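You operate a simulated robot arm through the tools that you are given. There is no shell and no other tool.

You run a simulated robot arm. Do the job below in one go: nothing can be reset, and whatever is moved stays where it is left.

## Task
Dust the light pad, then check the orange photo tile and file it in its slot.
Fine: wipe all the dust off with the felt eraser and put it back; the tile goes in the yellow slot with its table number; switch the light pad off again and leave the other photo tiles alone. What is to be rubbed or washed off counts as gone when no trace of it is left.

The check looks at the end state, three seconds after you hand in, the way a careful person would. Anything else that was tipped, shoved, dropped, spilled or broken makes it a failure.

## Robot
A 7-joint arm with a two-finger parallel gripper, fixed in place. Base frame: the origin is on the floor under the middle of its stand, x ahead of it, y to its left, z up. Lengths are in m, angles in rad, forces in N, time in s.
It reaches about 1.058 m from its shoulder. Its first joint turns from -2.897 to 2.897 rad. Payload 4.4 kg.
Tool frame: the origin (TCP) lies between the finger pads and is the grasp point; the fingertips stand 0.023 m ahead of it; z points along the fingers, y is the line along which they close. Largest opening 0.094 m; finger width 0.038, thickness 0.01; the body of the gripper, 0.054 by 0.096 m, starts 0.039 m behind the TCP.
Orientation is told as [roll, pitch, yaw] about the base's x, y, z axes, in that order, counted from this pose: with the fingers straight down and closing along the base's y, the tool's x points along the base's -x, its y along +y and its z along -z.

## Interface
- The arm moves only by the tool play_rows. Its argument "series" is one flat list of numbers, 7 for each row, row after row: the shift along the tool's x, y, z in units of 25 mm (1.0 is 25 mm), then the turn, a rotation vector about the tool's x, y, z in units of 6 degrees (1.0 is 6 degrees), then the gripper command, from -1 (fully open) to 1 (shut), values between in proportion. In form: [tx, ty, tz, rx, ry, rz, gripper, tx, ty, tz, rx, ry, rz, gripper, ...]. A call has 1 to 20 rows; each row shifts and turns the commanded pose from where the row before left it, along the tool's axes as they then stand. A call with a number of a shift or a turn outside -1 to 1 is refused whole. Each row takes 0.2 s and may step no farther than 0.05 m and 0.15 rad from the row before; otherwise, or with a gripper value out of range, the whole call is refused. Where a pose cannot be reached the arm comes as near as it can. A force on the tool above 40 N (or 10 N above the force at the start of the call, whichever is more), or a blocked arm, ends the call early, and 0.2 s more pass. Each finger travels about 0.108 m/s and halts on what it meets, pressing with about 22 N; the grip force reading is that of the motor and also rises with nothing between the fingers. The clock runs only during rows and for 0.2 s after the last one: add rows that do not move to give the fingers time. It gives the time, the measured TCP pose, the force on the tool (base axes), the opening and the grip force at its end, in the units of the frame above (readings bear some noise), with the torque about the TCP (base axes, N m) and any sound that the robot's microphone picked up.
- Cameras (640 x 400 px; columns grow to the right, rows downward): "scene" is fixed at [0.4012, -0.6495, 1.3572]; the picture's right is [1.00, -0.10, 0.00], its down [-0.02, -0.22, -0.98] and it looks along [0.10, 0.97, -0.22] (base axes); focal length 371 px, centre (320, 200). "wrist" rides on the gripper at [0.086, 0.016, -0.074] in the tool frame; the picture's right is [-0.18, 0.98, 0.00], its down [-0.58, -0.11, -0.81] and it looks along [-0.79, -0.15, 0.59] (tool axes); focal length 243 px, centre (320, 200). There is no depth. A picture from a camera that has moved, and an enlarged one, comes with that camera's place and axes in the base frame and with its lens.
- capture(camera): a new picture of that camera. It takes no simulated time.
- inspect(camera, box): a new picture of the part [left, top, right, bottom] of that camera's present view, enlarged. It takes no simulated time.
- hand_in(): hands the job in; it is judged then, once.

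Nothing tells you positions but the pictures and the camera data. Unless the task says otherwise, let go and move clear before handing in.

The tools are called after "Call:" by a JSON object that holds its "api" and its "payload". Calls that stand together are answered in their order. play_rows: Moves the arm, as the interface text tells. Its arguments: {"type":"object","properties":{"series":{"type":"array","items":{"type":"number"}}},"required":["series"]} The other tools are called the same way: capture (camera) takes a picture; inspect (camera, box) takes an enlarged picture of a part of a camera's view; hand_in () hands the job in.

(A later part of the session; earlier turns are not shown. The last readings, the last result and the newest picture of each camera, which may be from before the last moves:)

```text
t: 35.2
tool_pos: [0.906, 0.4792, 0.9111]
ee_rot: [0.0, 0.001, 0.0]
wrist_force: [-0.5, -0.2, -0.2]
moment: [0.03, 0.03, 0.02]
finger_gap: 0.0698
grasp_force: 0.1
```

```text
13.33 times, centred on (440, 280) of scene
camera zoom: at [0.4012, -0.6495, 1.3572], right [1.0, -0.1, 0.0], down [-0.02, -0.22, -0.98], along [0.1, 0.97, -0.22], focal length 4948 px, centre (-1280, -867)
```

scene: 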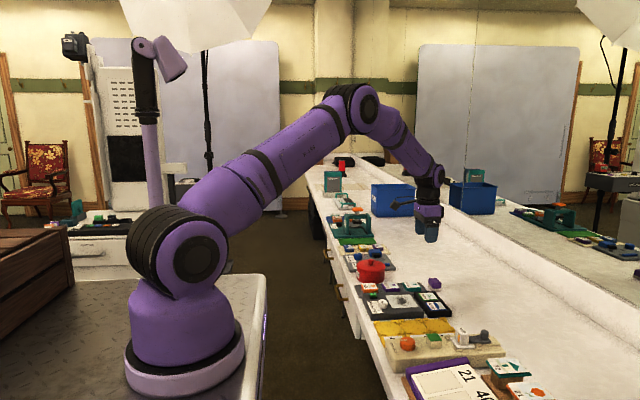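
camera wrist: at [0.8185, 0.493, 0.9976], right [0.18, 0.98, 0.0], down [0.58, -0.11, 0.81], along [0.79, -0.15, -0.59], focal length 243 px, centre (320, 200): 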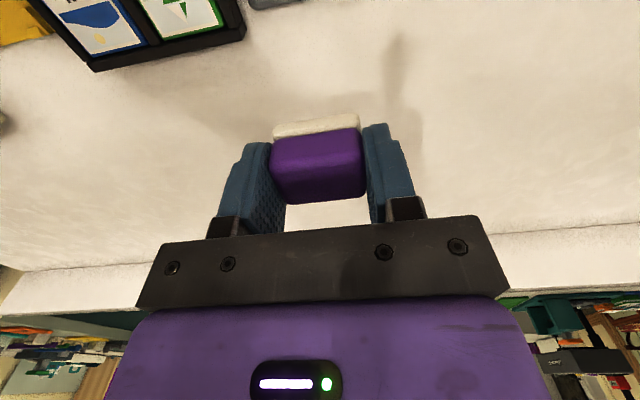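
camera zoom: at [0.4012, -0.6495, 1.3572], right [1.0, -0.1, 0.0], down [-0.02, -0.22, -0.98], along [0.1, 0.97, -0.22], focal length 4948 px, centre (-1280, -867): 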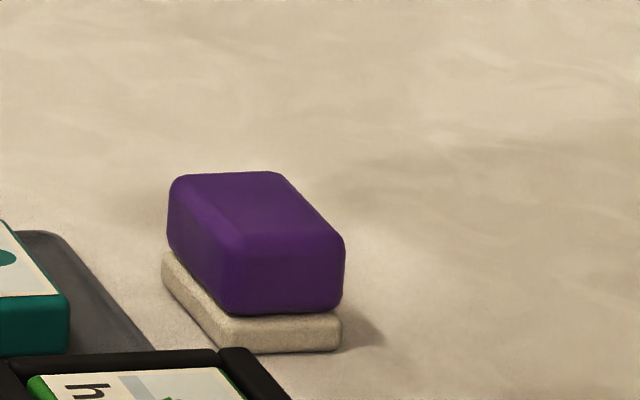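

Eraser is back within about a millimetre. Next, I'll close the fingers and go above the green "on" button.

Call:
{"api": "play_rows", "payload": {"series": [0.944, -0.34, 0, 0, 0, 0, -0.49, 0.944, -0.34, 0, 0, 0, 0, -0.2, 0.944, -0.34, 0, 0, 0, 0, 0.2, 0.944, -0.34, 0, 0, 0, 0, 0.6, 0.944, -0.34, 0, 0, 0, 0, 1, 0.944, -0.34, 0, 0, 0, 0, 1, 0.944, -0.34, 0, 0, 0, 0, 1, 0.944, -0.34, 0, 0, 0, 0, 1, 0.944, -0.34, 0, 0, 0, 0, 1, 0.944, -0.34, 0, 0, 0, 0, 1, 0, 0, 0, 0, 0, 0, 1]}}

Call:
{"api": "capture", "payload": {"camera": "wrist"}}

Call:
{"api": "inspect", "payload": {"camera": "scene", "box": [350, 230, 460, 320]}}

```text
t: 37.6
tool_pos: [0.6687, 0.3902, 0.9109]
ee_rot: [0.0, 0.001, 0.0]
wrist_force: [-0.7, -0.3, 0.4]
moment: [0.0, 0.0, 0.0]
finger_gap: 0.0003
grasp_force: 22.6
```

```text
taken
camera wrist: at [0.5814, 0.4062, 0.9839], right [0.18, 0.98, 0.0], down [0.58, -0.11, 0.81], along [0.79, -0.15, -0.59], focal length 243 px, centre (320, 200)
```

wrist: 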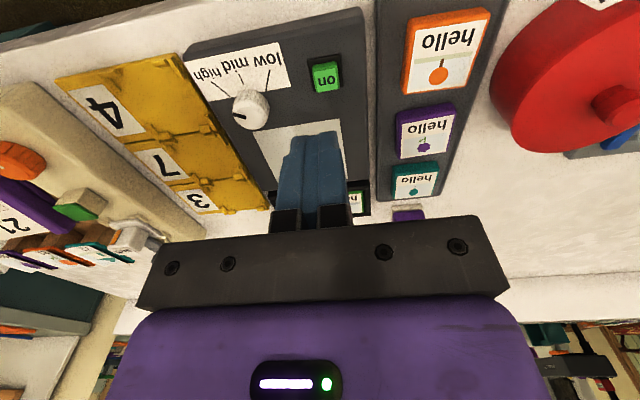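

```text
4.44 times, centred on (405, 275) of scene
camera zoom: at [0.4012, -0.6495, 1.3572], right [1.0, -0.1, 0.0], down [-0.02, -0.22, -0.98], along [0.1, 0.97, -0.22], focal length 1650 px, centre (-58, -133)
```

zoom: 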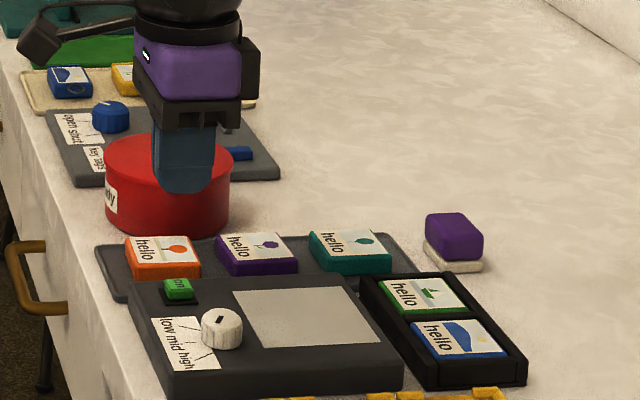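

The button measures at (0.670, 0.394) again from here. I'll centre and descend to just above it.

Call:
{"api": "play_rows", "payload": {"series": [-0.05, 0.15, 0.7, 0, 0, 0, 1, 0, 0, 0.8, 0, 0, 0, 1, 0, 0, 0.8, 0, 0, 0, 1, 0, 0, 0.6, 0, 0, 0, 1, 0, 0, 0, 0, 0, 0, 1]}}

Call:
{"api": "inspect", "payload": {"camera": "scene", "box": [360, 270, 420, 310]}}

Call:
{"api": "capture", "payload": {"camera": "wrist"}}

```text
t: 38.8
tool_pos: [0.6685, 0.3952, 0.838]
ee_rot: [0.0, 0.0, 0.0]
wrist_force: [0.7, 0.4, -0.7]
moment: [-0.06, 0.0, 0.0]
finger_gap: 0.0
grasp_force: 22.2
```

```text
10.00 times, centred on (390, 290) of scene
camera zoom: at [0.4012, -0.6495, 1.3572], right [1.0, -0.1, 0.0], down [-0.02, -0.22, -0.98], along [0.1, 0.97, -0.22], focal length 3711 px, centre (-380, -700)
```

zoom: 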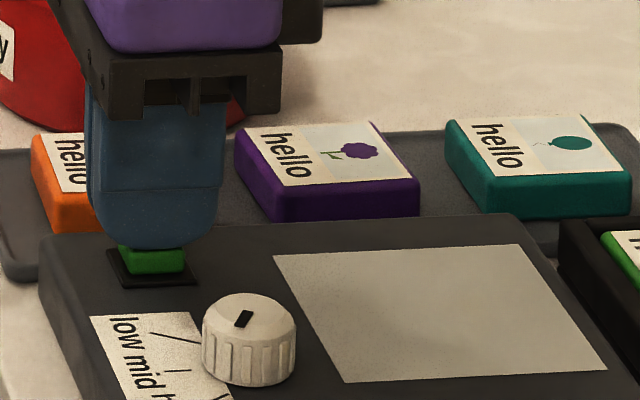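

```text
taken
camera wrist: at [0.5825, 0.4108, 0.9112], right [0.18, 0.98, 0.0], down [0.58, -0.11, 0.81], along [0.79, -0.15, -0.59], focal length 243 px, centre (320, 200)
```

wrist: 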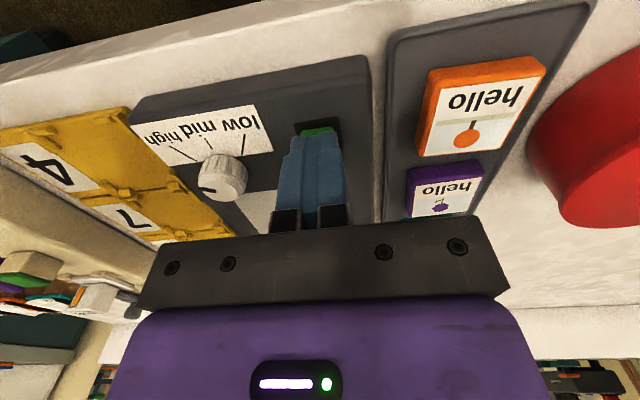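

The closed fingertips are centred over the button. Pressing down in small steps.

Call:
{"api": "play_rows", "payload": {"series": [0, 0, 0.08, 0, 0, 0, 1, 0, 0, 0.08, 0, 0, 0, 1, 0, 0, 0.08, 0, 0, 0, 1, 0, 0, 0.06, 0, 0, 0, 1, 0, 0, 0, 0, 0, 0, 1]}}

Call:
{"api": "inspect", "payload": {"camera": "scene", "box": [360, 270, 420, 310]}}

```text
t: 40.0
tool_pos: [0.6706, 0.3952, 0.8309]
ee_rot: [0.0, -0.001, -0.001]
wrist_force: [-7.3, -11.5, 25.4]
moment: [-0.31, 0.22, 0.01]
finger_gap: 0.0001
grasp_force: 21.5
heard: click
```

```text
10.00 times, centred on (390, 290) of scene
camera zoom: at [0.4012, -0.6495, 1.3572], right [1.0, -0.1, 0.0], down [-0.02, -0.22, -0.98], along [0.1, 0.97, -0.22], focal length 3711 px, centre (-380, -700)
```

zoom: 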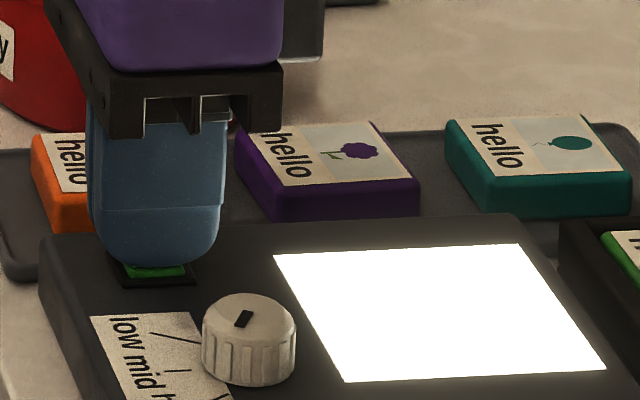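

Click heard and the pad is lit very brightly. I'll lift off and look at the tile and the lit window.

Call:
{"api": "play_rows", "payload": {"series": [0, 0, -0.3, 0, 0, 0, 1, 0, 0, -0.8, 0, 0, 0, 1, 0, 0, -0.9, 0, 0, 0, 1, 0, 0, -0.9, 0, 0, 0, 1, 0, 0, -0.9, 0, 0, 0, 0.5, 0, 0, 0, 0, 0, 0, 0]}}

Call:
{"api": "capture", "payload": {"camera": "wrist"}}

Call:
{"api": "inspect", "payload": {"camera": "scene", "box": [350, 260, 450, 330]}}

```text
t: 41.4
tool_pos: [0.6706, 0.3958, 0.9259]
ee_rot: [0.0, 0.0, 0.001]
wrist_force: [2.1, 0.2, -1.0]
moment: [-0.01, 0.0, 0.0]
finger_gap: 0.0471
grasp_force: 0.1
```

```text
taken
camera wrist: at [0.5841, 0.4117, 0.9998], right [0.18, 0.98, 0.0], down [0.58, -0.11, 0.81], along [0.79, -0.15, -0.59], focal length 243 px, centre (320, 200)
```

wrist: 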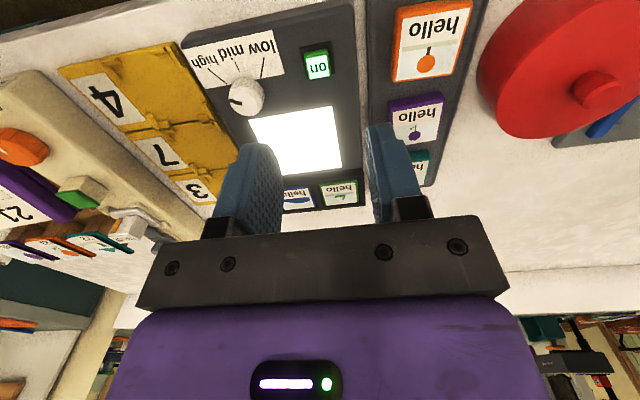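

```text
5.71 times, centred on (400, 295) of scene
camera zoom: at [0.4012, -0.6495, 1.3572], right [1.0, -0.1, 0.0], down [-0.02, -0.22, -0.98], along [0.1, 0.97, -0.22], focal length 2121 px, centre (-137, -343)
```

zoom: 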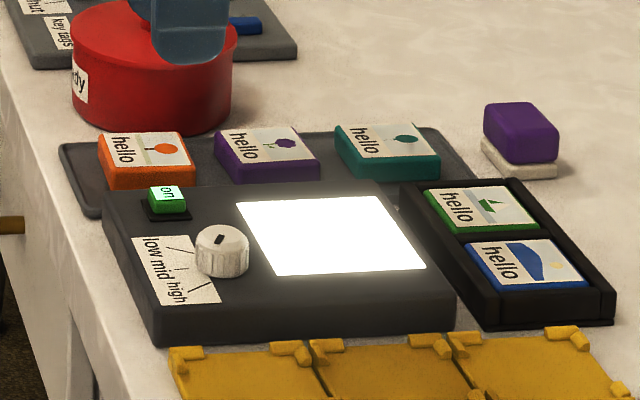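

The light is on and the window is spotless when lit. I'll zoom on the orange tile to refine its position before grasping it.

Call:
{"api": "inspect", "payload": {"camera": "wrist", "box": [370, 0, 490, 90]}}

Call:
{"api": "inspect", "payload": {"camera": "scene", "box": [355, 270, 405, 305]}}

Call:
{"api": "inspect", "payload": {"camera": "scene", "box": [370, 315, 460, 345]}}

```text
4.44 times, centred on (430, 45) of wrist
camera zoom: at [0.5841, 0.4117, 0.9998], right [0.18, 0.98, 0.0], down [0.58, -0.11, 0.81], along [0.79, -0.15, -0.59], focal length 1078 px, centre (-169, 889)
```

zoom: 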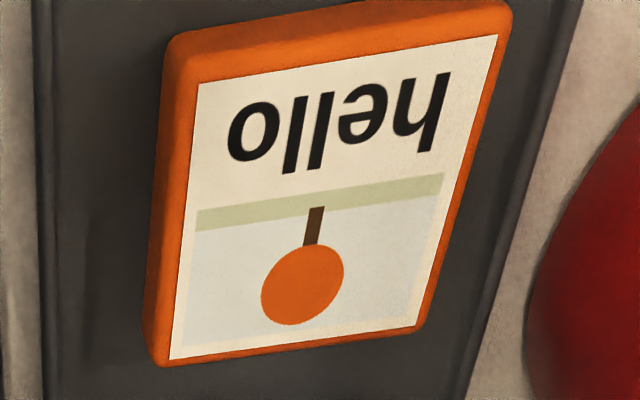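

```text
11.43 times, centred on (380, 288) of scene
camera zoom: at [0.4012, -0.6495, 1.3572], right [1.0, -0.1, 0.0], down [-0.02, -0.22, -0.98], along [0.1, 0.97, -0.22], focal length 4242 px, centre (-366, -800)
```

zoom: 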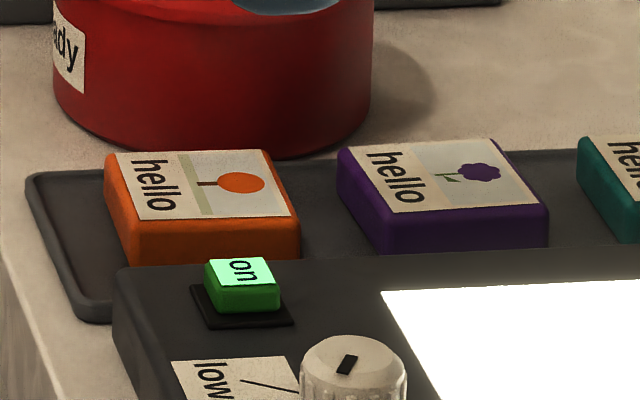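

```text
7.11 times, centred on (415, 330) of scene
camera zoom: at [0.4012, -0.6495, 1.3572], right [1.0, -0.1, 0.0], down [-0.02, -0.22, -0.98], along [0.1, 0.97, -0.22], focal length 2639 px, centre (-356, -724)
```

zoom: 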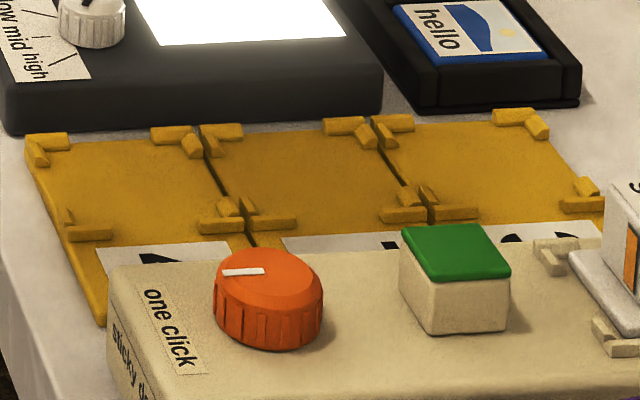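

Tile measures at centre (0.678, 0.478), about 50 mm square, top z≈0.80. The pot is close on its +y side, so I'll turn the gripper 90° to close along x, with the camera swinging away from the pot.

Call:
{"api": "play_rows", "payload": {"series": [0, 0, 0, 0, 0, -1, -0.32, 0, 0, 0, 0, 0, -1, -0.32, 0, 0, 0, 0, 0, -1, -0.32, 0, 0, 0, 0, 0, -1, -0.32, 0, 0, 0, 0, 0, -1, -0.32, 0, 0, 0, 0, 0, -1, -0.32, 0, 0, 0, 0, 0, -1, -0.32, 0, 0, 0, 0, 0, -1, -0.32, 0, 0, 0, 0, 0, -1, -0.32, 0, 0, 0, 0, 0, -1, -0.32, 0, 0, 0, 0, 0, -1, -0.32, 0, 0, 0, 0, 0, -1, -0.32, 0, 0, 0, 0, 0, -1, -0.32, 0, 0, 0, 0, 0, -1, -0.32, 0, 0, 0, 0, 0, -1, -0.32, 0, 0, 0, 0, 0, 0, -0.32]}}

Call:
{"api": "capture", "payload": {"camera": "wrist"}}

Call:
{"api": "capture", "payload": {"camera": "scene"}}

```text
t: 44.8
tool_pos: [0.6698, 0.3959, 0.9254]
ee_rot: [-0.001, -0.001, 1.571]
wrist_force: [0.1, -0.7, 0.1]
moment: [0.0, -0.01, -0.01]
finger_gap: 0.0618
grasp_force: 0.0
```

```text
taken
camera wrist: at [0.6535, 0.3089, 0.999], right [-0.98, 0.18, 0.0], down [0.11, 0.58, 0.81], along [0.15, 0.79, -0.59], focal length 243 px, centre (320, 200)
```

wrist: 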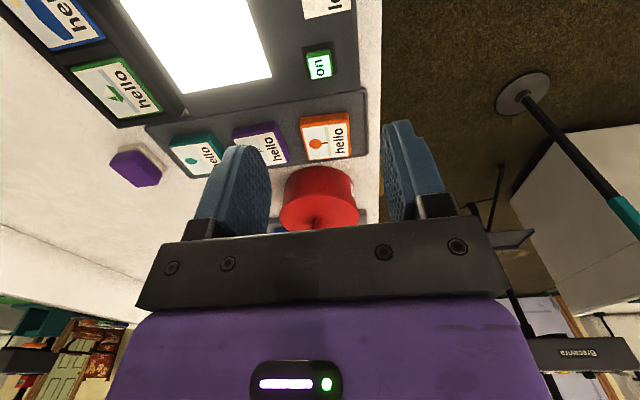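

```text
taken
```

scene: 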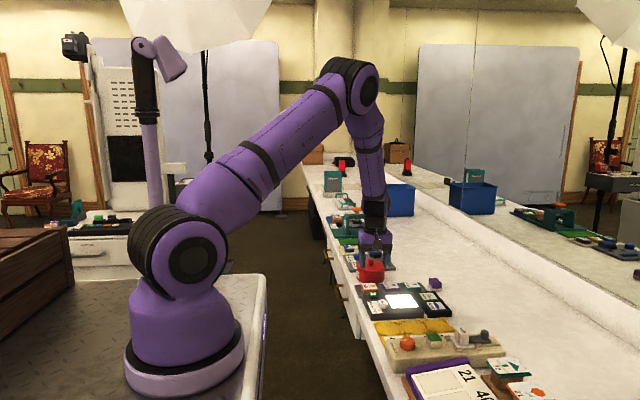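

Call:
{"api": "play_rows", "payload": {"series": [-0.82, -0.0825, 0.3, 0, 0, 0, -0.32, -0.82, -0.0825, 0.5, 0, 0, 0, -0.32, -0.82, -0.0825, 0.8, 0, 0, 0, -0.32, -0.82, -0.0825, 1, 0, 0, 0, -0.32, 0, 0, 0, 0, 0, 0, -0.32]}}

Call:
{"api": "capture", "payload": {"camera": "wrist"}}

Call:
{"api": "inspect", "payload": {"camera": "scene", "box": [345, 240, 425, 300]}}

```text
t: 46.0
tool_pos: [0.6801, 0.4785, 0.8606]
ee_rot: [-0.001, 0.0, 1.571]
wrist_force: [-0.7, -0.5, -0.4]
moment: [0.03, 0.05, -0.01]
finger_gap: 0.0617
grasp_force: 0.0
```

```text
taken
camera wrist: at [0.6624, 0.3915, 0.9344], right [-0.98, 0.18, 0.0], down [0.11, 0.58, 0.81], along [0.15, 0.79, -0.59], focal length 243 px, centre (320, 200)
```

wrist: 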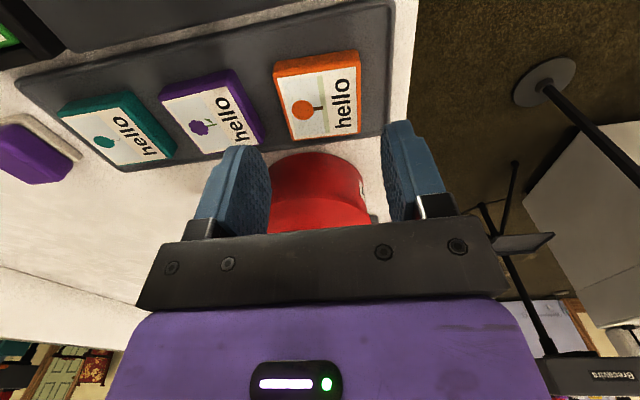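

```text
6.67 times, centred on (385, 270) of scene
camera zoom: at [0.4012, -0.6495, 1.3572], right [1.0, -0.1, 0.0], down [-0.02, -0.22, -0.98], along [0.1, 0.97, -0.22], focal length 2474 px, centre (-113, -267)
```

zoom: 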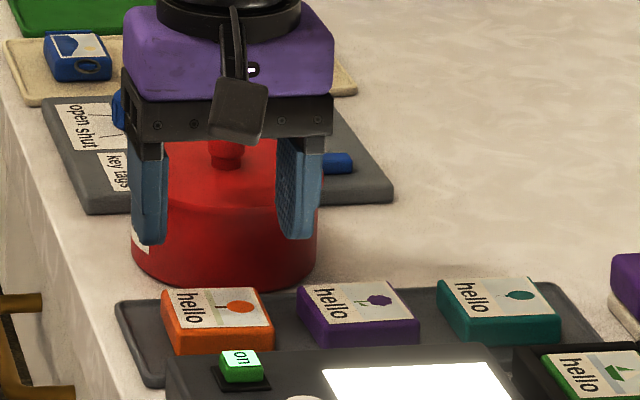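

Call:
{"api": "inspect", "payload": {"camera": "wrist", "box": [240, 30, 400, 150]}}

```text
3.33 times, centred on (320, 90) of wrist
camera zoom: at [0.6624, 0.3915, 0.9344], right [-0.98, 0.18, 0.0], down [0.11, 0.58, 0.81], along [0.15, 0.79, -0.59], focal length 809 px, centre (320, 567)
```

zoom: 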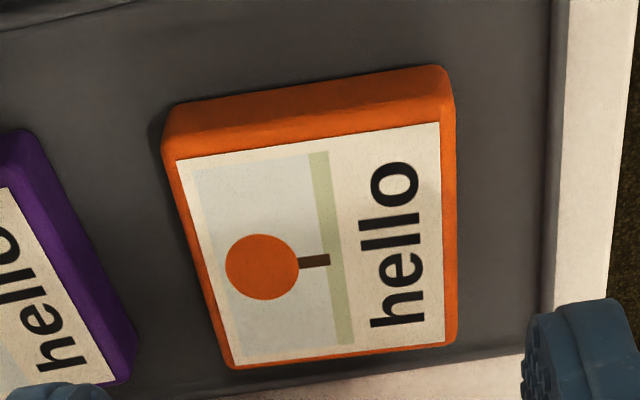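

The gripper is aligned over the orange tile (centre 0.678, 0.478). Descending to grip height.

Call:
{"api": "play_rows", "payload": {"series": [0, 0, 0.6, 0, 0, 0, -0.32, 0, 0, 0.6, 0, 0, 0, -0.32, 0, 0, 0.4, 0, 0, 0, -0.32, 0, 0, 0.2, 0, 0, 0, -0.32, 0, 0, 0, 0, 0, 0, -0.32]}}

Call:
{"api": "capture", "payload": {"camera": "wrist"}}

Call:
{"api": "inspect", "payload": {"camera": "scene", "box": [350, 255, 420, 305]}}

```text
t: 47.2
tool_pos: [0.6775, 0.478, 0.8151]
ee_rot: [0.001, 0.0, 1.572]
wrist_force: [0.1, -0.4, 1.1]
moment: [-0.02, 0.01, 0.05]
finger_gap: 0.0615
grasp_force: 0.1
```

```text
taken
camera wrist: at [0.6619, 0.3914, 0.8889], right [-0.98, 0.18, 0.0], down [0.11, 0.58, 0.81], along [0.15, 0.79, -0.59], focal length 243 px, centre (320, 200)
```

wrist: 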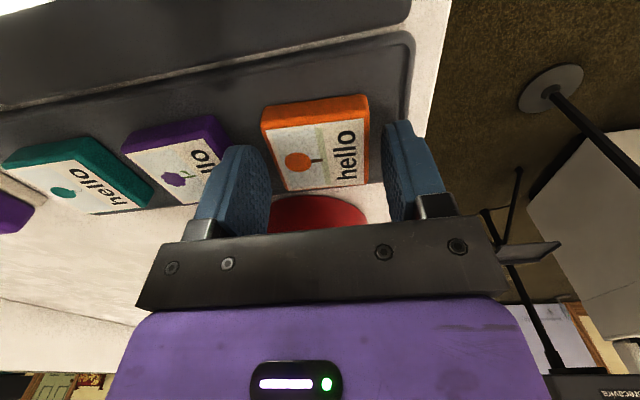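

```text
8.00 times, centred on (385, 280) of scene
camera zoom: at [0.4012, -0.6495, 1.3572], right [1.0, -0.1, 0.0], down [-0.02, -0.22, -0.98], along [0.1, 0.97, -0.22], focal length 2969 px, centre (-200, -440)
```

zoom: 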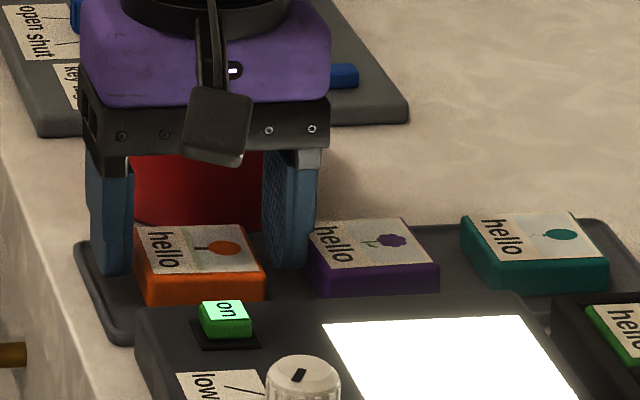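

Call:
{"api": "play_rows", "payload": {"series": [0, 0, 0, 0, 0, 0, -0.2, 0, 0, 0, 0, 0, 0, 0, 0, 0, 0, 0, 0, 0, 0.4, 0, 0, 0, 0, 0, 0, 1, 0, 0, 0, 0, 0, 0, 1]}}

Call:
{"api": "capture", "payload": {"camera": "wrist"}}

Call:
{"api": "inspect", "payload": {"camera": "scene", "box": [350, 255, 420, 305]}}

```text
t: 48.4
tool_pos: [0.6797, 0.4788, 0.8151]
ee_rot: [0.0, -0.001, 1.571]
wrist_force: [0.8, 0.2, 0.0]
moment: [0.01, 0.0, -0.03]
finger_gap: 0.0489
grasp_force: 22.1
```

```text
taken
camera wrist: at [0.6619, 0.3914, 0.889], right [-0.98, 0.18, 0.0], down [0.11, 0.58, 0.81], along [0.15, 0.79, -0.59], focal length 243 px, centre (320, 200)
```

wrist: 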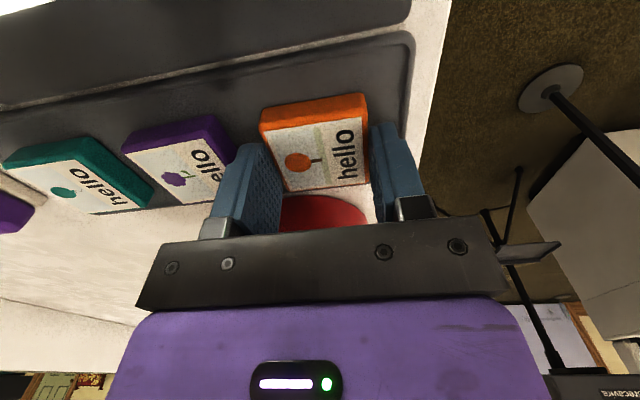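

```text
8.00 times, centred on (385, 280) of scene
camera zoom: at [0.4012, -0.6495, 1.3572], right [1.0, -0.1, 0.0], down [-0.02, -0.22, -0.98], along [0.1, 0.97, -0.22], focal length 2969 px, centre (-200, -440)
```

zoom: 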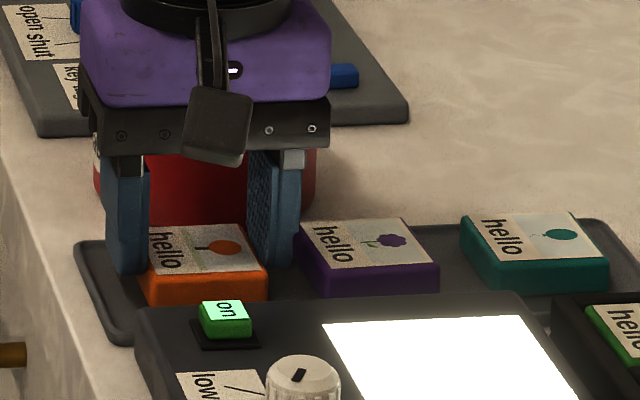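

Tile gripped (49 mm). Lifting and carrying it over the lit window's centre.

Call:
{"api": "play_rows", "payload": {"series": [0, 0, -0.4, 0, 0, 0, 1, 0, 0, -0.9, 0, 0, 0, 1, 0, 0, -0.9, 0, 0, 0, 1, 0, 0, -0.9, 0, 0, 0, 1, 0, 0, -0.3, 0, 0, 0, 1, 0.793, -0.477, 0, 0, 0, 0, 1, 0.793, -0.477, 0, 0, 0, 0, 1, 0.793, -0.477, 0, 0, 0, 0, 1, 0.793, -0.477, 0, 0, 0, 0, 1, 0.793, -0.477, 0, 0, 0, 0, 1, 0.793, -0.477, 0, 0, 0, 0, 1, 0, 0, 0.8, 0, 0, 0, 1, 0, 0, 0.8, 0, 0, 0, 1, 0, 0, 0.8, 0, 0, 0, 1, 0, 0, 0, 0, 0, 0, 1]}}

Call:
{"api": "capture", "payload": {"camera": "wrist"}}

Call:
{"api": "inspect", "payload": {"camera": "scene", "box": [360, 265, 440, 325]}}

```text
t: 51.6
tool_pos: [0.7505, 0.3591, 0.8408]
ee_rot: [-0.001, -0.001, 1.571]
wrist_force: [-0.7, -0.7, -0.9]
moment: [0.0, -0.03, -0.04]
finger_gap: 0.0488
grasp_force: 22.0
```

```text
taken
camera wrist: at [0.7337, 0.272, 0.9144], right [-0.98, 0.18, 0.0], down [0.11, 0.58, 0.81], along [0.15, 0.79, -0.59], focal length 243 px, centre (320, 200)
```

wrist: 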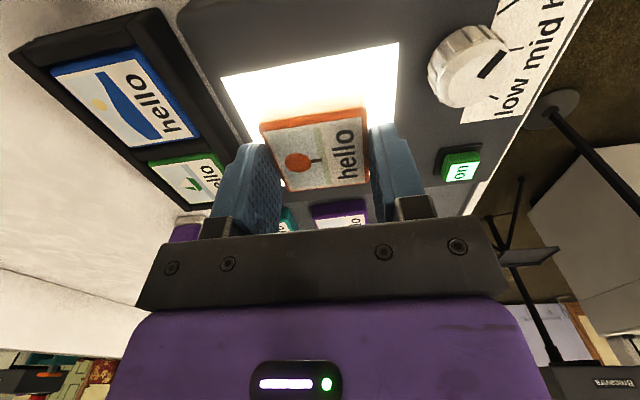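

```text
6.67 times, centred on (400, 295) of scene
camera zoom: at [0.4012, -0.6495, 1.3572], right [1.0, -0.1, 0.0], down [-0.02, -0.22, -0.98], along [0.1, 0.97, -0.22], focal length 2474 px, centre (-213, -433)
```

zoom: 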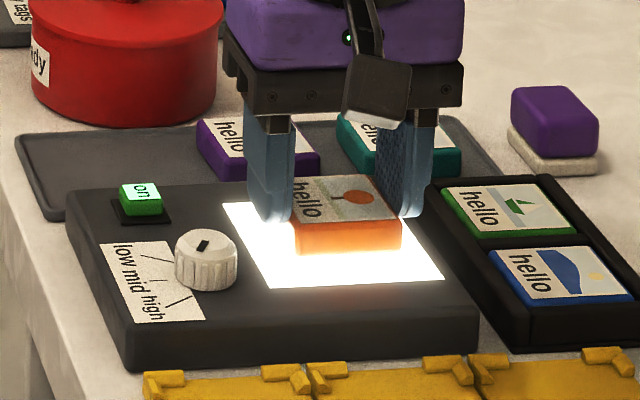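

Call:
{"api": "play_rows", "payload": {"series": [0, 0, 0.1, 0, 0, 0, 1, 0, 0, 0.1, 0, 0, 0, 1, 0, 0, 0.08, 0, 0, 0, 1, 0, 0, 0.06, 0, 0, 0, 1, 0, 0, 0, 0, 0, 0, 1]}}

Call:
{"api": "inspect", "payload": {"camera": "scene", "box": [360, 265, 440, 325]}}

Call:
{"api": "inspect", "payload": {"camera": "wrist", "box": [240, 80, 400, 220]}}

```text
t: 52.8
tool_pos: [0.7496, 0.3606, 0.8336]
ee_rot: [-0.003, -0.003, 1.572]
wrist_force: [0.8, 0.6, 24.8]
moment: [-0.01, 0.0, 0.0]
finger_gap: 0.0491
grasp_force: 22.2
```

```text
6.67 times, centred on (400, 295) of scene
camera zoom: at [0.4012, -0.6495, 1.3572], right [1.0, -0.1, 0.0], down [-0.02, -0.22, -0.98], along [0.1, 0.97, -0.22], focal length 2474 px, centre (-213, -433)
```

zoom: 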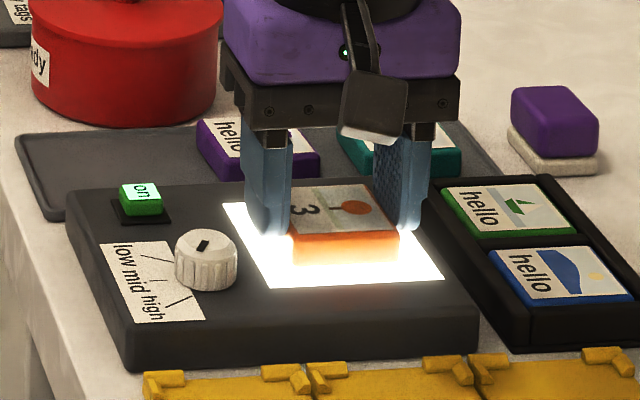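

```text
2.86 times, centred on (320, 150) of wrist
camera zoom: at [0.733, 0.2731, 0.9069], right [-0.98, 0.18, 0.0], down [0.11, 0.58, 0.81], along [0.15, 0.79, -0.59], focal length 693 px, centre (320, 343)
```

zoom: 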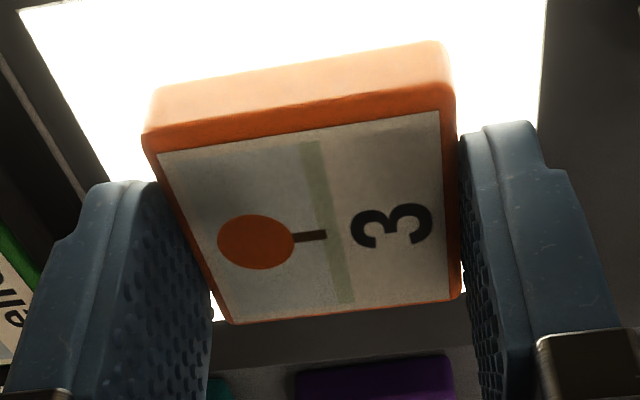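

Contact with the lit pad makes "hello" give way to a number. Let me zoom to read it with care.

Call:
{"api": "inspect", "payload": {"camera": "wrist", "box": [305, 120, 365, 190]}}

Call:
{"api": "inspect", "payload": {"camera": "scene", "box": [388, 284, 418, 306]}}

```text
5.71 times, centred on (335, 155) of wrist
camera zoom: at [0.733, 0.2731, 0.9069], right [-0.98, 0.18, 0.0], down [0.11, 0.58, 0.81], along [0.15, 0.79, -0.59], focal length 1386 px, centre (234, 457)
```

zoom: 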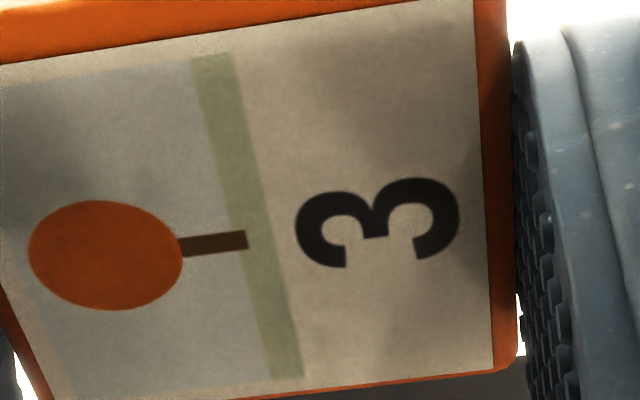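

```text
16.00 times, centred on (403, 295) of scene
camera zoom: at [0.4012, -0.6495, 1.3572], right [1.0, -0.1, 0.0], down [-0.02, -0.22, -0.98], along [0.1, 0.97, -0.22], focal length 5938 px, centre (-1008, -1320)
```

zoom: 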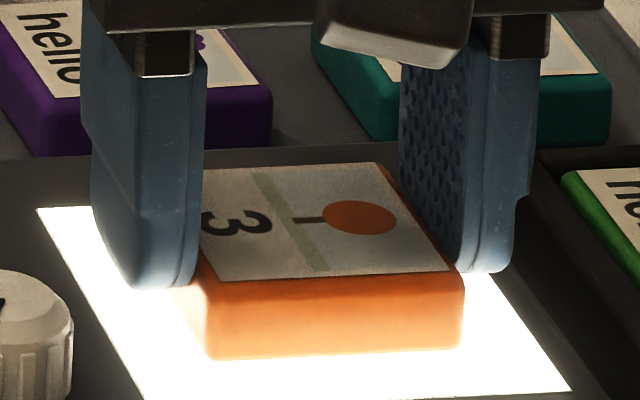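

The tile clearly reads 3, so it belongs in the farthest yellow slot (label 3). I'll lift it and move so the wrist camera can see slot 3 for exact placement.

Call:
{"api": "play_rows", "payload": {"series": [0, 0, -0.4, 0, 0, 0, 1, 0, 0, -0.9, 0, 0, 0, 1, 0, 0, -1, 0, 0, 0, 1, 0, 0, -1, 0, 0, 0, 1, 0, 0, -1, 0, 0, 0, 1, 0.965, -0.28, 0, 0, 0, 0, 1, 0.965, -0.28, 0, 0, 0, 0, 1, 0.965, -0.28, 0, 0, 0, 0, 1, 0.965, -0.28, 0, 0, 0, 0, 1, 0.965, -0.28, 0, 0, 0, 0, 1, 0.965, -0.28, 0, 0, 0, 0, 1, 0.965, -0.28, 0, 0, 0, 0, 1, 0.965, -0.28, 0, 0, 0, 0, 1, 0, 0, 0, 0, 0, 0, 1]}}

Call:
{"api": "capture", "payload": {"camera": "wrist"}}

Call:
{"api": "capture", "payload": {"camera": "scene"}}

```text
t: 55.8
tool_pos: [0.8067, 0.1663, 0.9379]
ee_rot: [0.0, 0.001, 1.572]
wrist_force: [-0.1, 0.7, 0.3]
moment: [-0.02, -0.03, 0.0]
finger_gap: 0.0489
grasp_force: 22.0
```

```text
taken
camera wrist: at [0.7897, 0.0791, 1.0113], right [-0.98, 0.18, 0.0], down [0.11, 0.58, 0.81], along [0.15, 0.79, -0.59], focal length 243 px, centre (320, 200)
```

wrist: 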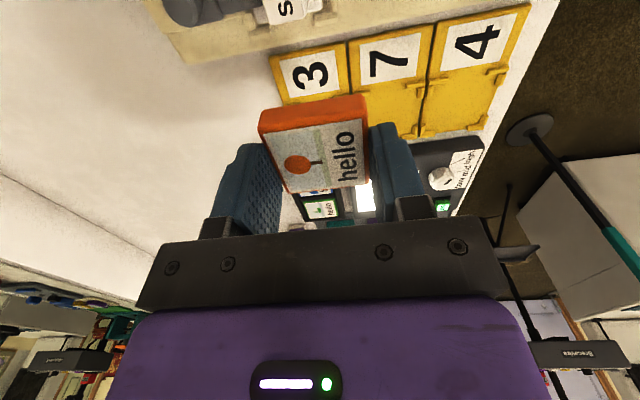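

```text
taken
```

scene: 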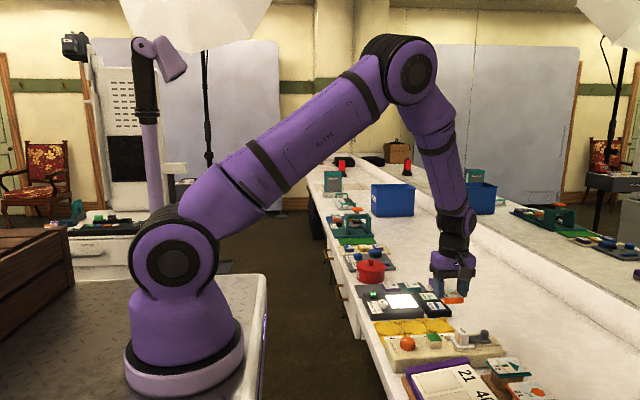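

The tile hides slot 3 from here; I'll shift a little to see past it.

Call:
{"api": "play_rows", "payload": {"series": [-0.67, -0.8, 0, 0, 0, 0, 1, -0.67, -0.8, 0, 0, 0, 0, 1, -0.67, -0.8, 0, 0, 0, 0, 1, 0, 0, 0, 0, 0, 0, 1]}}

Call:
{"api": "capture", "payload": {"camera": "wrist"}}

Call:
{"api": "inspect", "payload": {"camera": "wrist", "box": [320, 0, 460, 120]}}

Call:
{"api": "inspect", "payload": {"camera": "scene", "box": [415, 310, 465, 340]}}

```text
t: 56.8
tool_pos: [0.8672, 0.218, 0.9388]
ee_rot: [0.0, 0.0, 1.571]
wrist_force: [0.0, -0.7, -0.7]
moment: [0.03, -0.03, 0.02]
finger_gap: 0.0492
grasp_force: 22.5
```

```text
taken
camera wrist: at [0.8497, 0.1304, 1.0122], right [-0.98, 0.18, 0.0], down [0.11, 0.58, 0.81], along [0.15, 0.79, -0.59], focal length 243 px, centre (320, 200)
```

wrist: 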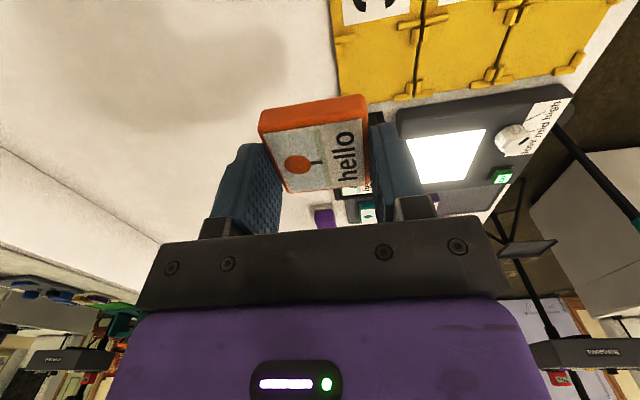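

```text
3.33 times, centred on (390, 60) of wrist
camera zoom: at [0.8497, 0.1304, 1.0122], right [-0.98, 0.18, 0.0], down [0.11, 0.58, 0.81], along [0.15, 0.79, -0.59], focal length 809 px, centre (87, 667)
```

zoom: 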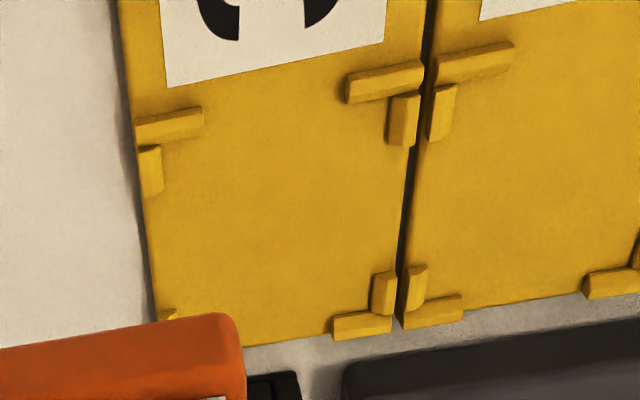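

```text
12.80 times, centred on (440, 325) of scene
camera zoom: at [0.4012, -0.6495, 1.3572], right [1.0, -0.1, 0.0], down [-0.02, -0.22, -0.98], along [0.1, 0.97, -0.22], focal length 4750 px, centre (-1216, -1400)
```

zoom: 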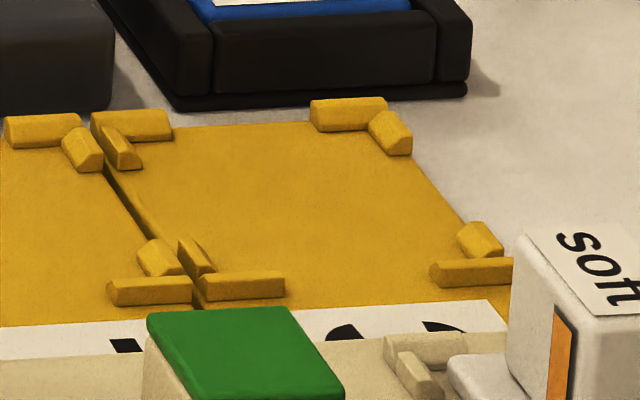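

Slot 3's pocket centre measures about (0.8195, 0.248) with sloped corner guides, giving 3–4 mm play. I'll move over it and lower to just above the guides, then check.

Call:
{"api": "play_rows", "payload": {"series": [-0.413, 0.627, 0, 0, 0, 0, 1, -0.413, 0.627, 0, 0, 0, 0, 1, -0.413, 0.627, 0, 0, 0, 0, 1, 0, 0, 0.85, 0, 0, 0, 1, 0, 0, 0.85, 0, 0, 0, 1, 0, 0, 0.85, 0, 0, 0, 1, 0, 0, 0.85, 0, 0, 0, 1, 0, 0, 0.6, 0, 0, 0, 1, 0, 0, 0, 0, 0, 0, 1]}}

Call:
{"api": "capture", "payload": {"camera": "wrist"}}

Call:
{"api": "inspect", "payload": {"camera": "scene", "box": [400, 290, 470, 345]}}

```text
t: 58.8
tool_pos: [0.8196, 0.2472, 0.8404]
ee_rot: [0.0, 0.001, 1.57]
wrist_force: [-0.5, -0.1, -0.5]
moment: [-0.02, 0.02, 0.0]
finger_gap: 0.0493
grasp_force: 22.3
```

```text
taken
camera wrist: at [0.8016, 0.1602, 0.9134], right [-0.98, 0.18, 0.0], down [0.11, 0.58, 0.81], along [0.15, 0.79, -0.59], focal length 243 px, centre (320, 200)
```

wrist: 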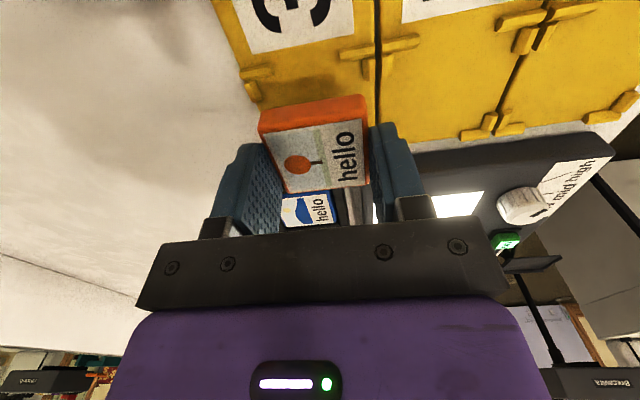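

```text
7.27 times, centred on (435, 318) of scene
camera zoom: at [0.4012, -0.6495, 1.3572], right [1.0, -0.1, 0.0], down [-0.02, -0.22, -0.98], along [0.1, 0.97, -0.22], focal length 2699 px, centre (-516, -654)
```

zoom: 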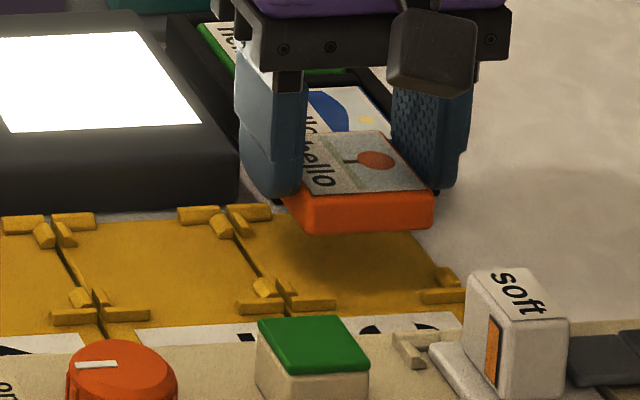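

Call:
{"api": "play_rows", "payload": {"series": [-0.04, -0.04, 0.3, 0, 0, 0, 1, 0, 0, 0.3, 0, 0, 0, 1, 0, 0, 0.2, 0, 0, 0, 1, 0, 0, 0, 0, 0, 0, 1]}}

Call:
{"api": "capture", "payload": {"camera": "wrist"}}

Call:
{"api": "inspect", "payload": {"camera": "scene", "box": [410, 300, 460, 335]}}

Call:
{"api": "inspect", "payload": {"camera": "wrist", "box": [220, 50, 420, 190]}}

```text
t: 59.8
tool_pos: [0.819, 0.2485, 0.8194]
ee_rot: [0.001, 0.001, 1.571]
wrist_force: [0.4, -1.4, -0.3]
moment: [0.03, 0.03, -0.02]
finger_gap: 0.0489
grasp_force: 22.3
```

```text
taken
camera wrist: at [0.8027, 0.1618, 0.8935], right [-0.98, 0.18, 0.0], down [0.11, 0.58, 0.81], along [0.15, 0.79, -0.59], focal length 243 px, centre (320, 200)
```

wrist: 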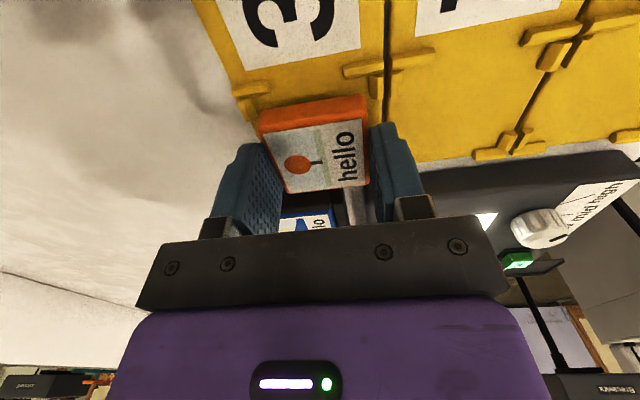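

```text
11.43 times, centred on (435, 318) of scene
camera zoom: at [0.4012, -0.6495, 1.3572], right [1.0, -0.1, 0.0], down [-0.02, -0.22, -0.98], along [0.1, 0.97, -0.22], focal length 4242 px, centre (-994, -1143)
```

zoom: 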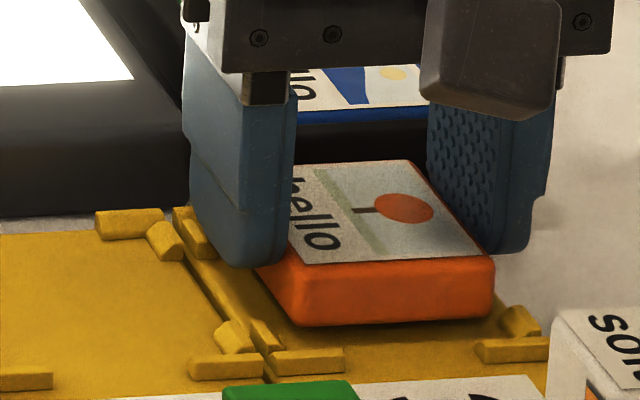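

```text
2.86 times, centred on (320, 120) of wrist
camera zoom: at [0.8027, 0.1618, 0.8935], right [-0.98, 0.18, 0.0], down [0.11, 0.58, 0.81], along [0.15, 0.79, -0.59], focal length 693 px, centre (320, 429)
```

zoom: 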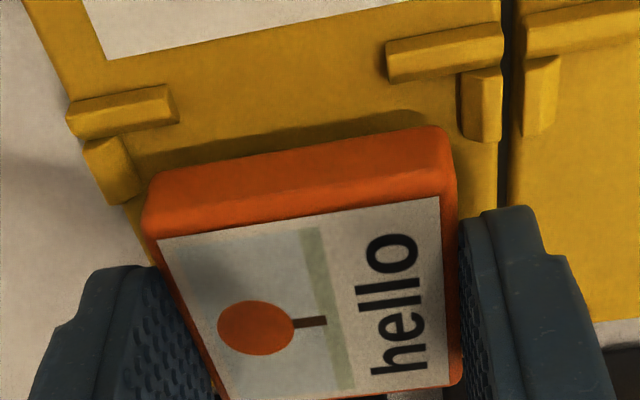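

Tile is centred in the pocket in both directions. Lowering gently until it seats.

Call:
{"api": "play_rows", "payload": {"series": [0, 0, 0.06, 0, 0, 0, 1, 0, 0, 0.06, 0, 0, 0, 1, 0, 0, 0.04, 0, 0, 0, 1, 0, 0, 0, 0, 0, 0, 1]}}

Call:
{"api": "inspect", "payload": {"camera": "scene", "box": [410, 300, 460, 335]}}

```text
t: 60.8
tool_pos: [0.821, 0.2483, 0.816]
ee_rot: [0.0, 0.001, 1.57]
wrist_force: [0.2, -0.4, 3.1]
moment: [0.08, -0.05, 0.04]
finger_gap: 0.0489
grasp_force: 22.2
```

```text
11.43 times, centred on (435, 318) of scene
camera zoom: at [0.4012, -0.6495, 1.3572], right [1.0, -0.1, 0.0], down [-0.02, -0.22, -0.98], along [0.1, 0.97, -0.22], focal length 4242 px, centre (-994, -1143)
```

zoom: 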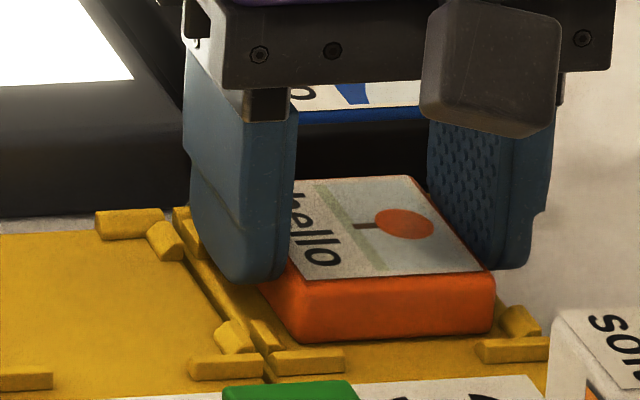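

Call:
{"api": "play_rows", "payload": {"series": [0, 0, 0.03, 0, 0, 0, 1, 0, 0, 0, 0, 0, 0, 1]}}

Call:
{"api": "inspect", "payload": {"camera": "wrist", "box": [220, 50, 420, 190]}}

Call:
{"api": "inspect", "payload": {"camera": "scene", "box": [420, 310, 455, 335]}}

```text
t: 61.4
tool_pos: [0.8206, 0.2484, 0.8167]
ee_rot: [-0.002, 0.001, 1.571]
wrist_force: [-3.1, -0.4, 10.0]
moment: [0.11, 0.1, -0.01]
finger_gap: 0.0488
grasp_force: 22.3
```

```text
2.86 times, centred on (320, 120) of wrist
camera zoom: at [0.8034, 0.1619, 0.8891], right [-0.98, 0.18, 0.0], down [0.11, 0.58, 0.81], along [0.15, 0.79, -0.59], focal length 693 px, centre (320, 429)
```

zoom: 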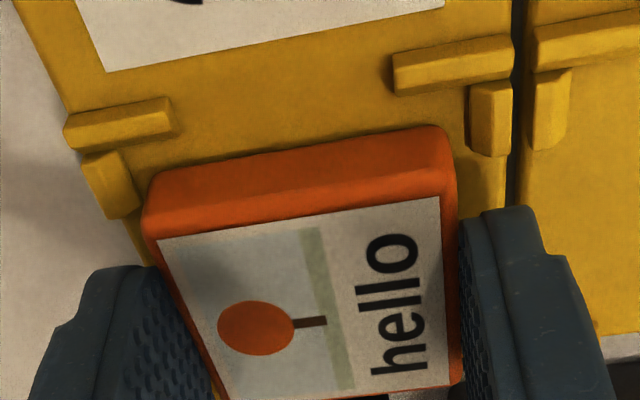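

```text
16.00 times, centred on (438, 322) of scene
camera zoom: at [0.4012, -0.6495, 1.3572], right [1.0, -0.1, 0.0], down [-0.02, -0.22, -0.98], along [0.1, 0.97, -0.22], focal length 5938 px, centre (-1560, -1760)
```

zoom: 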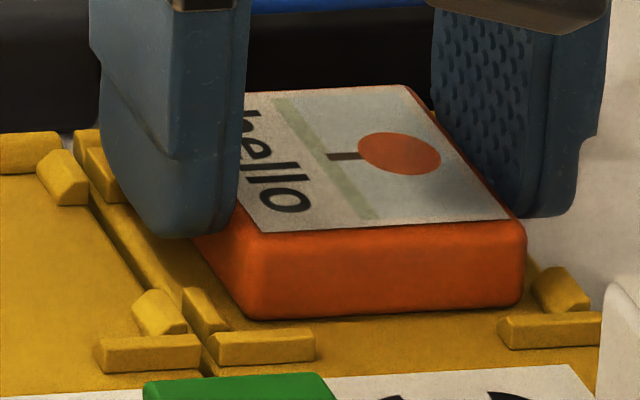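

It has seated with about 10 N, but it sits slightly toward the pad side of the pocket. I'll lift 4 mm, shift 2 mm toward the label side, and re-seat so it's centred.

Call:
{"api": "play_rows", "payload": {"series": [0, 0, -0.12, 0, 0, 0, 1, 0, 0, -0.08, 0, 0, 0, 1, 0.08, 0, 0, 0, 0, 0, 1, 0, 0, 0.08, 0, 0, 0, 1, 0, 0, 0.06, 0, 0, 0, 1, 0, 0, 0.04, 0, 0, 0, 1, 0, 0, 0, 0, 0, 0, 1]}}

Call:
{"api": "inspect", "payload": {"camera": "wrist", "box": [220, 50, 420, 190]}}

Call:
{"api": "inspect", "payload": {"camera": "scene", "box": [420, 310, 455, 335]}}

```text
t: 63.0
tool_pos: [0.8195, 0.2466, 0.8154]
ee_rot: [-0.001, 0.0, 1.571]
wrist_force: [-0.1, 0.1, -0.5]
moment: [-0.02, -0.01, 0.01]
finger_gap: 0.0489
grasp_force: 22.2
```

```text
2.86 times, centred on (320, 120) of wrist
camera zoom: at [0.8029, 0.1596, 0.8894], right [-0.98, 0.18, 0.0], down [0.11, 0.58, 0.81], along [0.15, 0.79, -0.59], focal length 693 px, centre (320, 429)
```

zoom: 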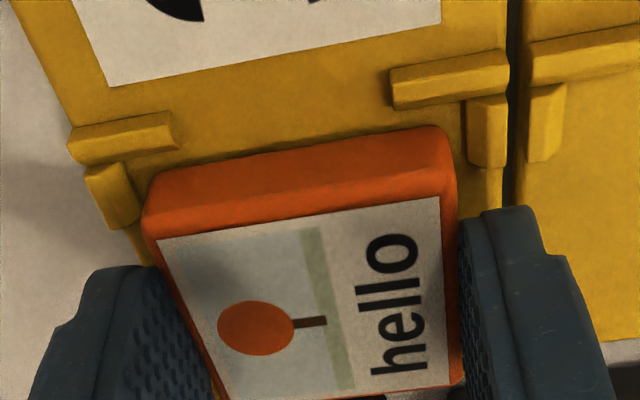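

```text
16.00 times, centred on (438, 322) of scene
camera zoom: at [0.4012, -0.6495, 1.3572], right [1.0, -0.1, 0.0], down [-0.02, -0.22, -0.98], along [0.1, 0.97, -0.22], focal length 5938 px, centre (-1560, -1760)
```

zoom: 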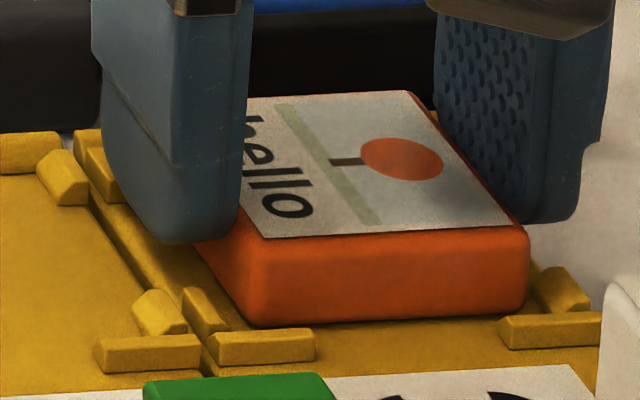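

Call:
{"api": "play_rows", "payload": {"series": [0, 0, 0.03, 0, 0, 0, 1, 0, 0, 0.03, 0, 0, 0, 1, 0, 0, 0, 0, 0, 0, 1]}}

```text
t: 63.8
tool_pos: [0.8202, 0.2468, 0.8155]
ee_rot: [-0.002, -0.001, 1.571]
wrist_force: [-0.5, -4.7, 18.0]
moment: [-0.07, 0.14, 0.01]
finger_gap: 0.0491
grasp_force: 21.9
```

Seated firmly now. I'll ease the pressure, open just a little, and lift straight up.

Call:
{"api": "play_rows", "payload": {"series": [0, 0, -0.05, 0, 0, 0, 1, 0, 0, 0, 0, 0, 0, 0.1, 0, 0, 0, 0, 0, 0, -0.1, 0, 0, 0, 0, 0, 0, -0.2, 0, 0, 0, 0, 0, 0, -0.2]}}

Call:
{"api": "inspect", "payload": {"camera": "scene", "box": [420, 310, 455, 335]}}

```text
t: 65.0
tool_pos: [0.8203, 0.247, 0.8163]
ee_rot: [0.0, -0.001, 1.571]
wrist_force: [0.0, 0.4, 0.9]
moment: [0.01, -0.03, -0.01]
finger_gap: 0.0561
grasp_force: 0.1
```

```text
16.00 times, centred on (438, 322) of scene
camera zoom: at [0.4012, -0.6495, 1.3572], right [1.0, -0.1, 0.0], down [-0.02, -0.22, -0.98], along [0.1, 0.97, -0.22], focal length 5938 px, centre (-1560, -1760)
```

zoom: 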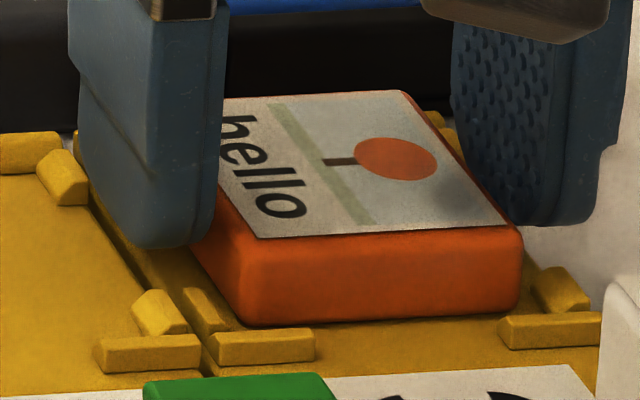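

Call:
{"api": "play_rows", "payload": {"series": [0, 0, -0.3, 0, 0, 0, -0.2, 0, 0, -0.6, 0, 0, 0, -0.2, 0, 0, -0.9, 0, 0, 0, -0.2, 0, 0, -0.9, 0, 0, 0, -0.2, 0, 0, -0.9, 0, 0, 0, -0.2, 0, 0, -0.9, 0, 0, 0, -0.2, 0, 0, -0.9, 0, 0, 0, -0.2, 0, 0, 0, 0, 0, 0, -0.2]}}

Call:
{"api": "inspect", "payload": {"camera": "scene", "box": [410, 305, 460, 340]}}

Call:
{"api": "capture", "payload": {"camera": "wrist"}}

```text
t: 66.8
tool_pos: [0.8193, 0.2472, 0.95]
ee_rot: [-0.001, -0.001, 1.57]
wrist_force: [0.6, -0.6, -0.8]
moment: [0.02, 0.01, 0.01]
finger_gap: 0.0562
grasp_force: 0.0
```

```text
11.43 times, centred on (435, 322) of scene
camera zoom: at [0.4012, -0.6495, 1.3572], right [1.0, -0.1, 0.0], down [-0.02, -0.22, -0.98], along [0.1, 0.97, -0.22], focal length 4242 px, centre (-994, -1200)
```

zoom: 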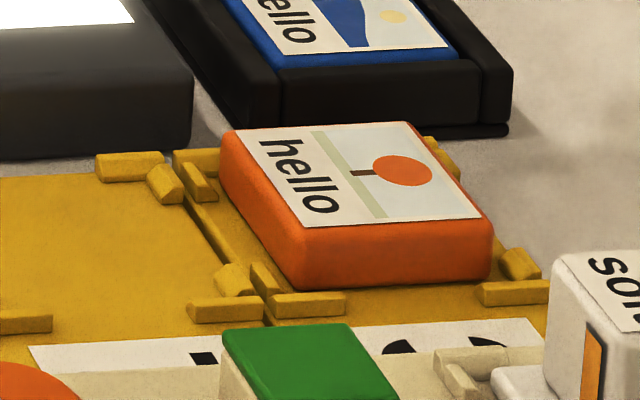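

```text
taken
camera wrist: at [0.8029, 0.1601, 1.0234], right [-0.98, 0.18, 0.0], down [0.11, 0.58, 0.81], along [0.15, 0.79, -0.59], focal length 243 px, centre (320, 200)
```

wrist: 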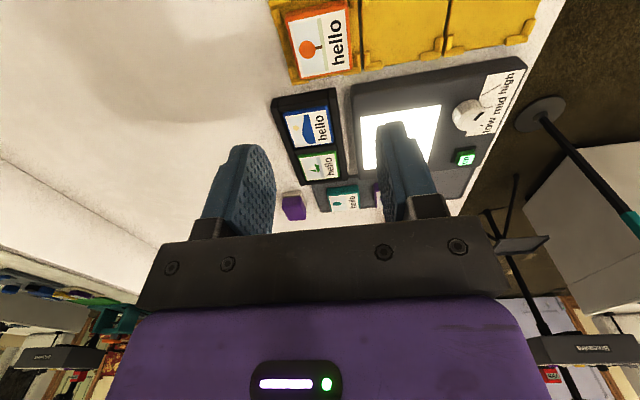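

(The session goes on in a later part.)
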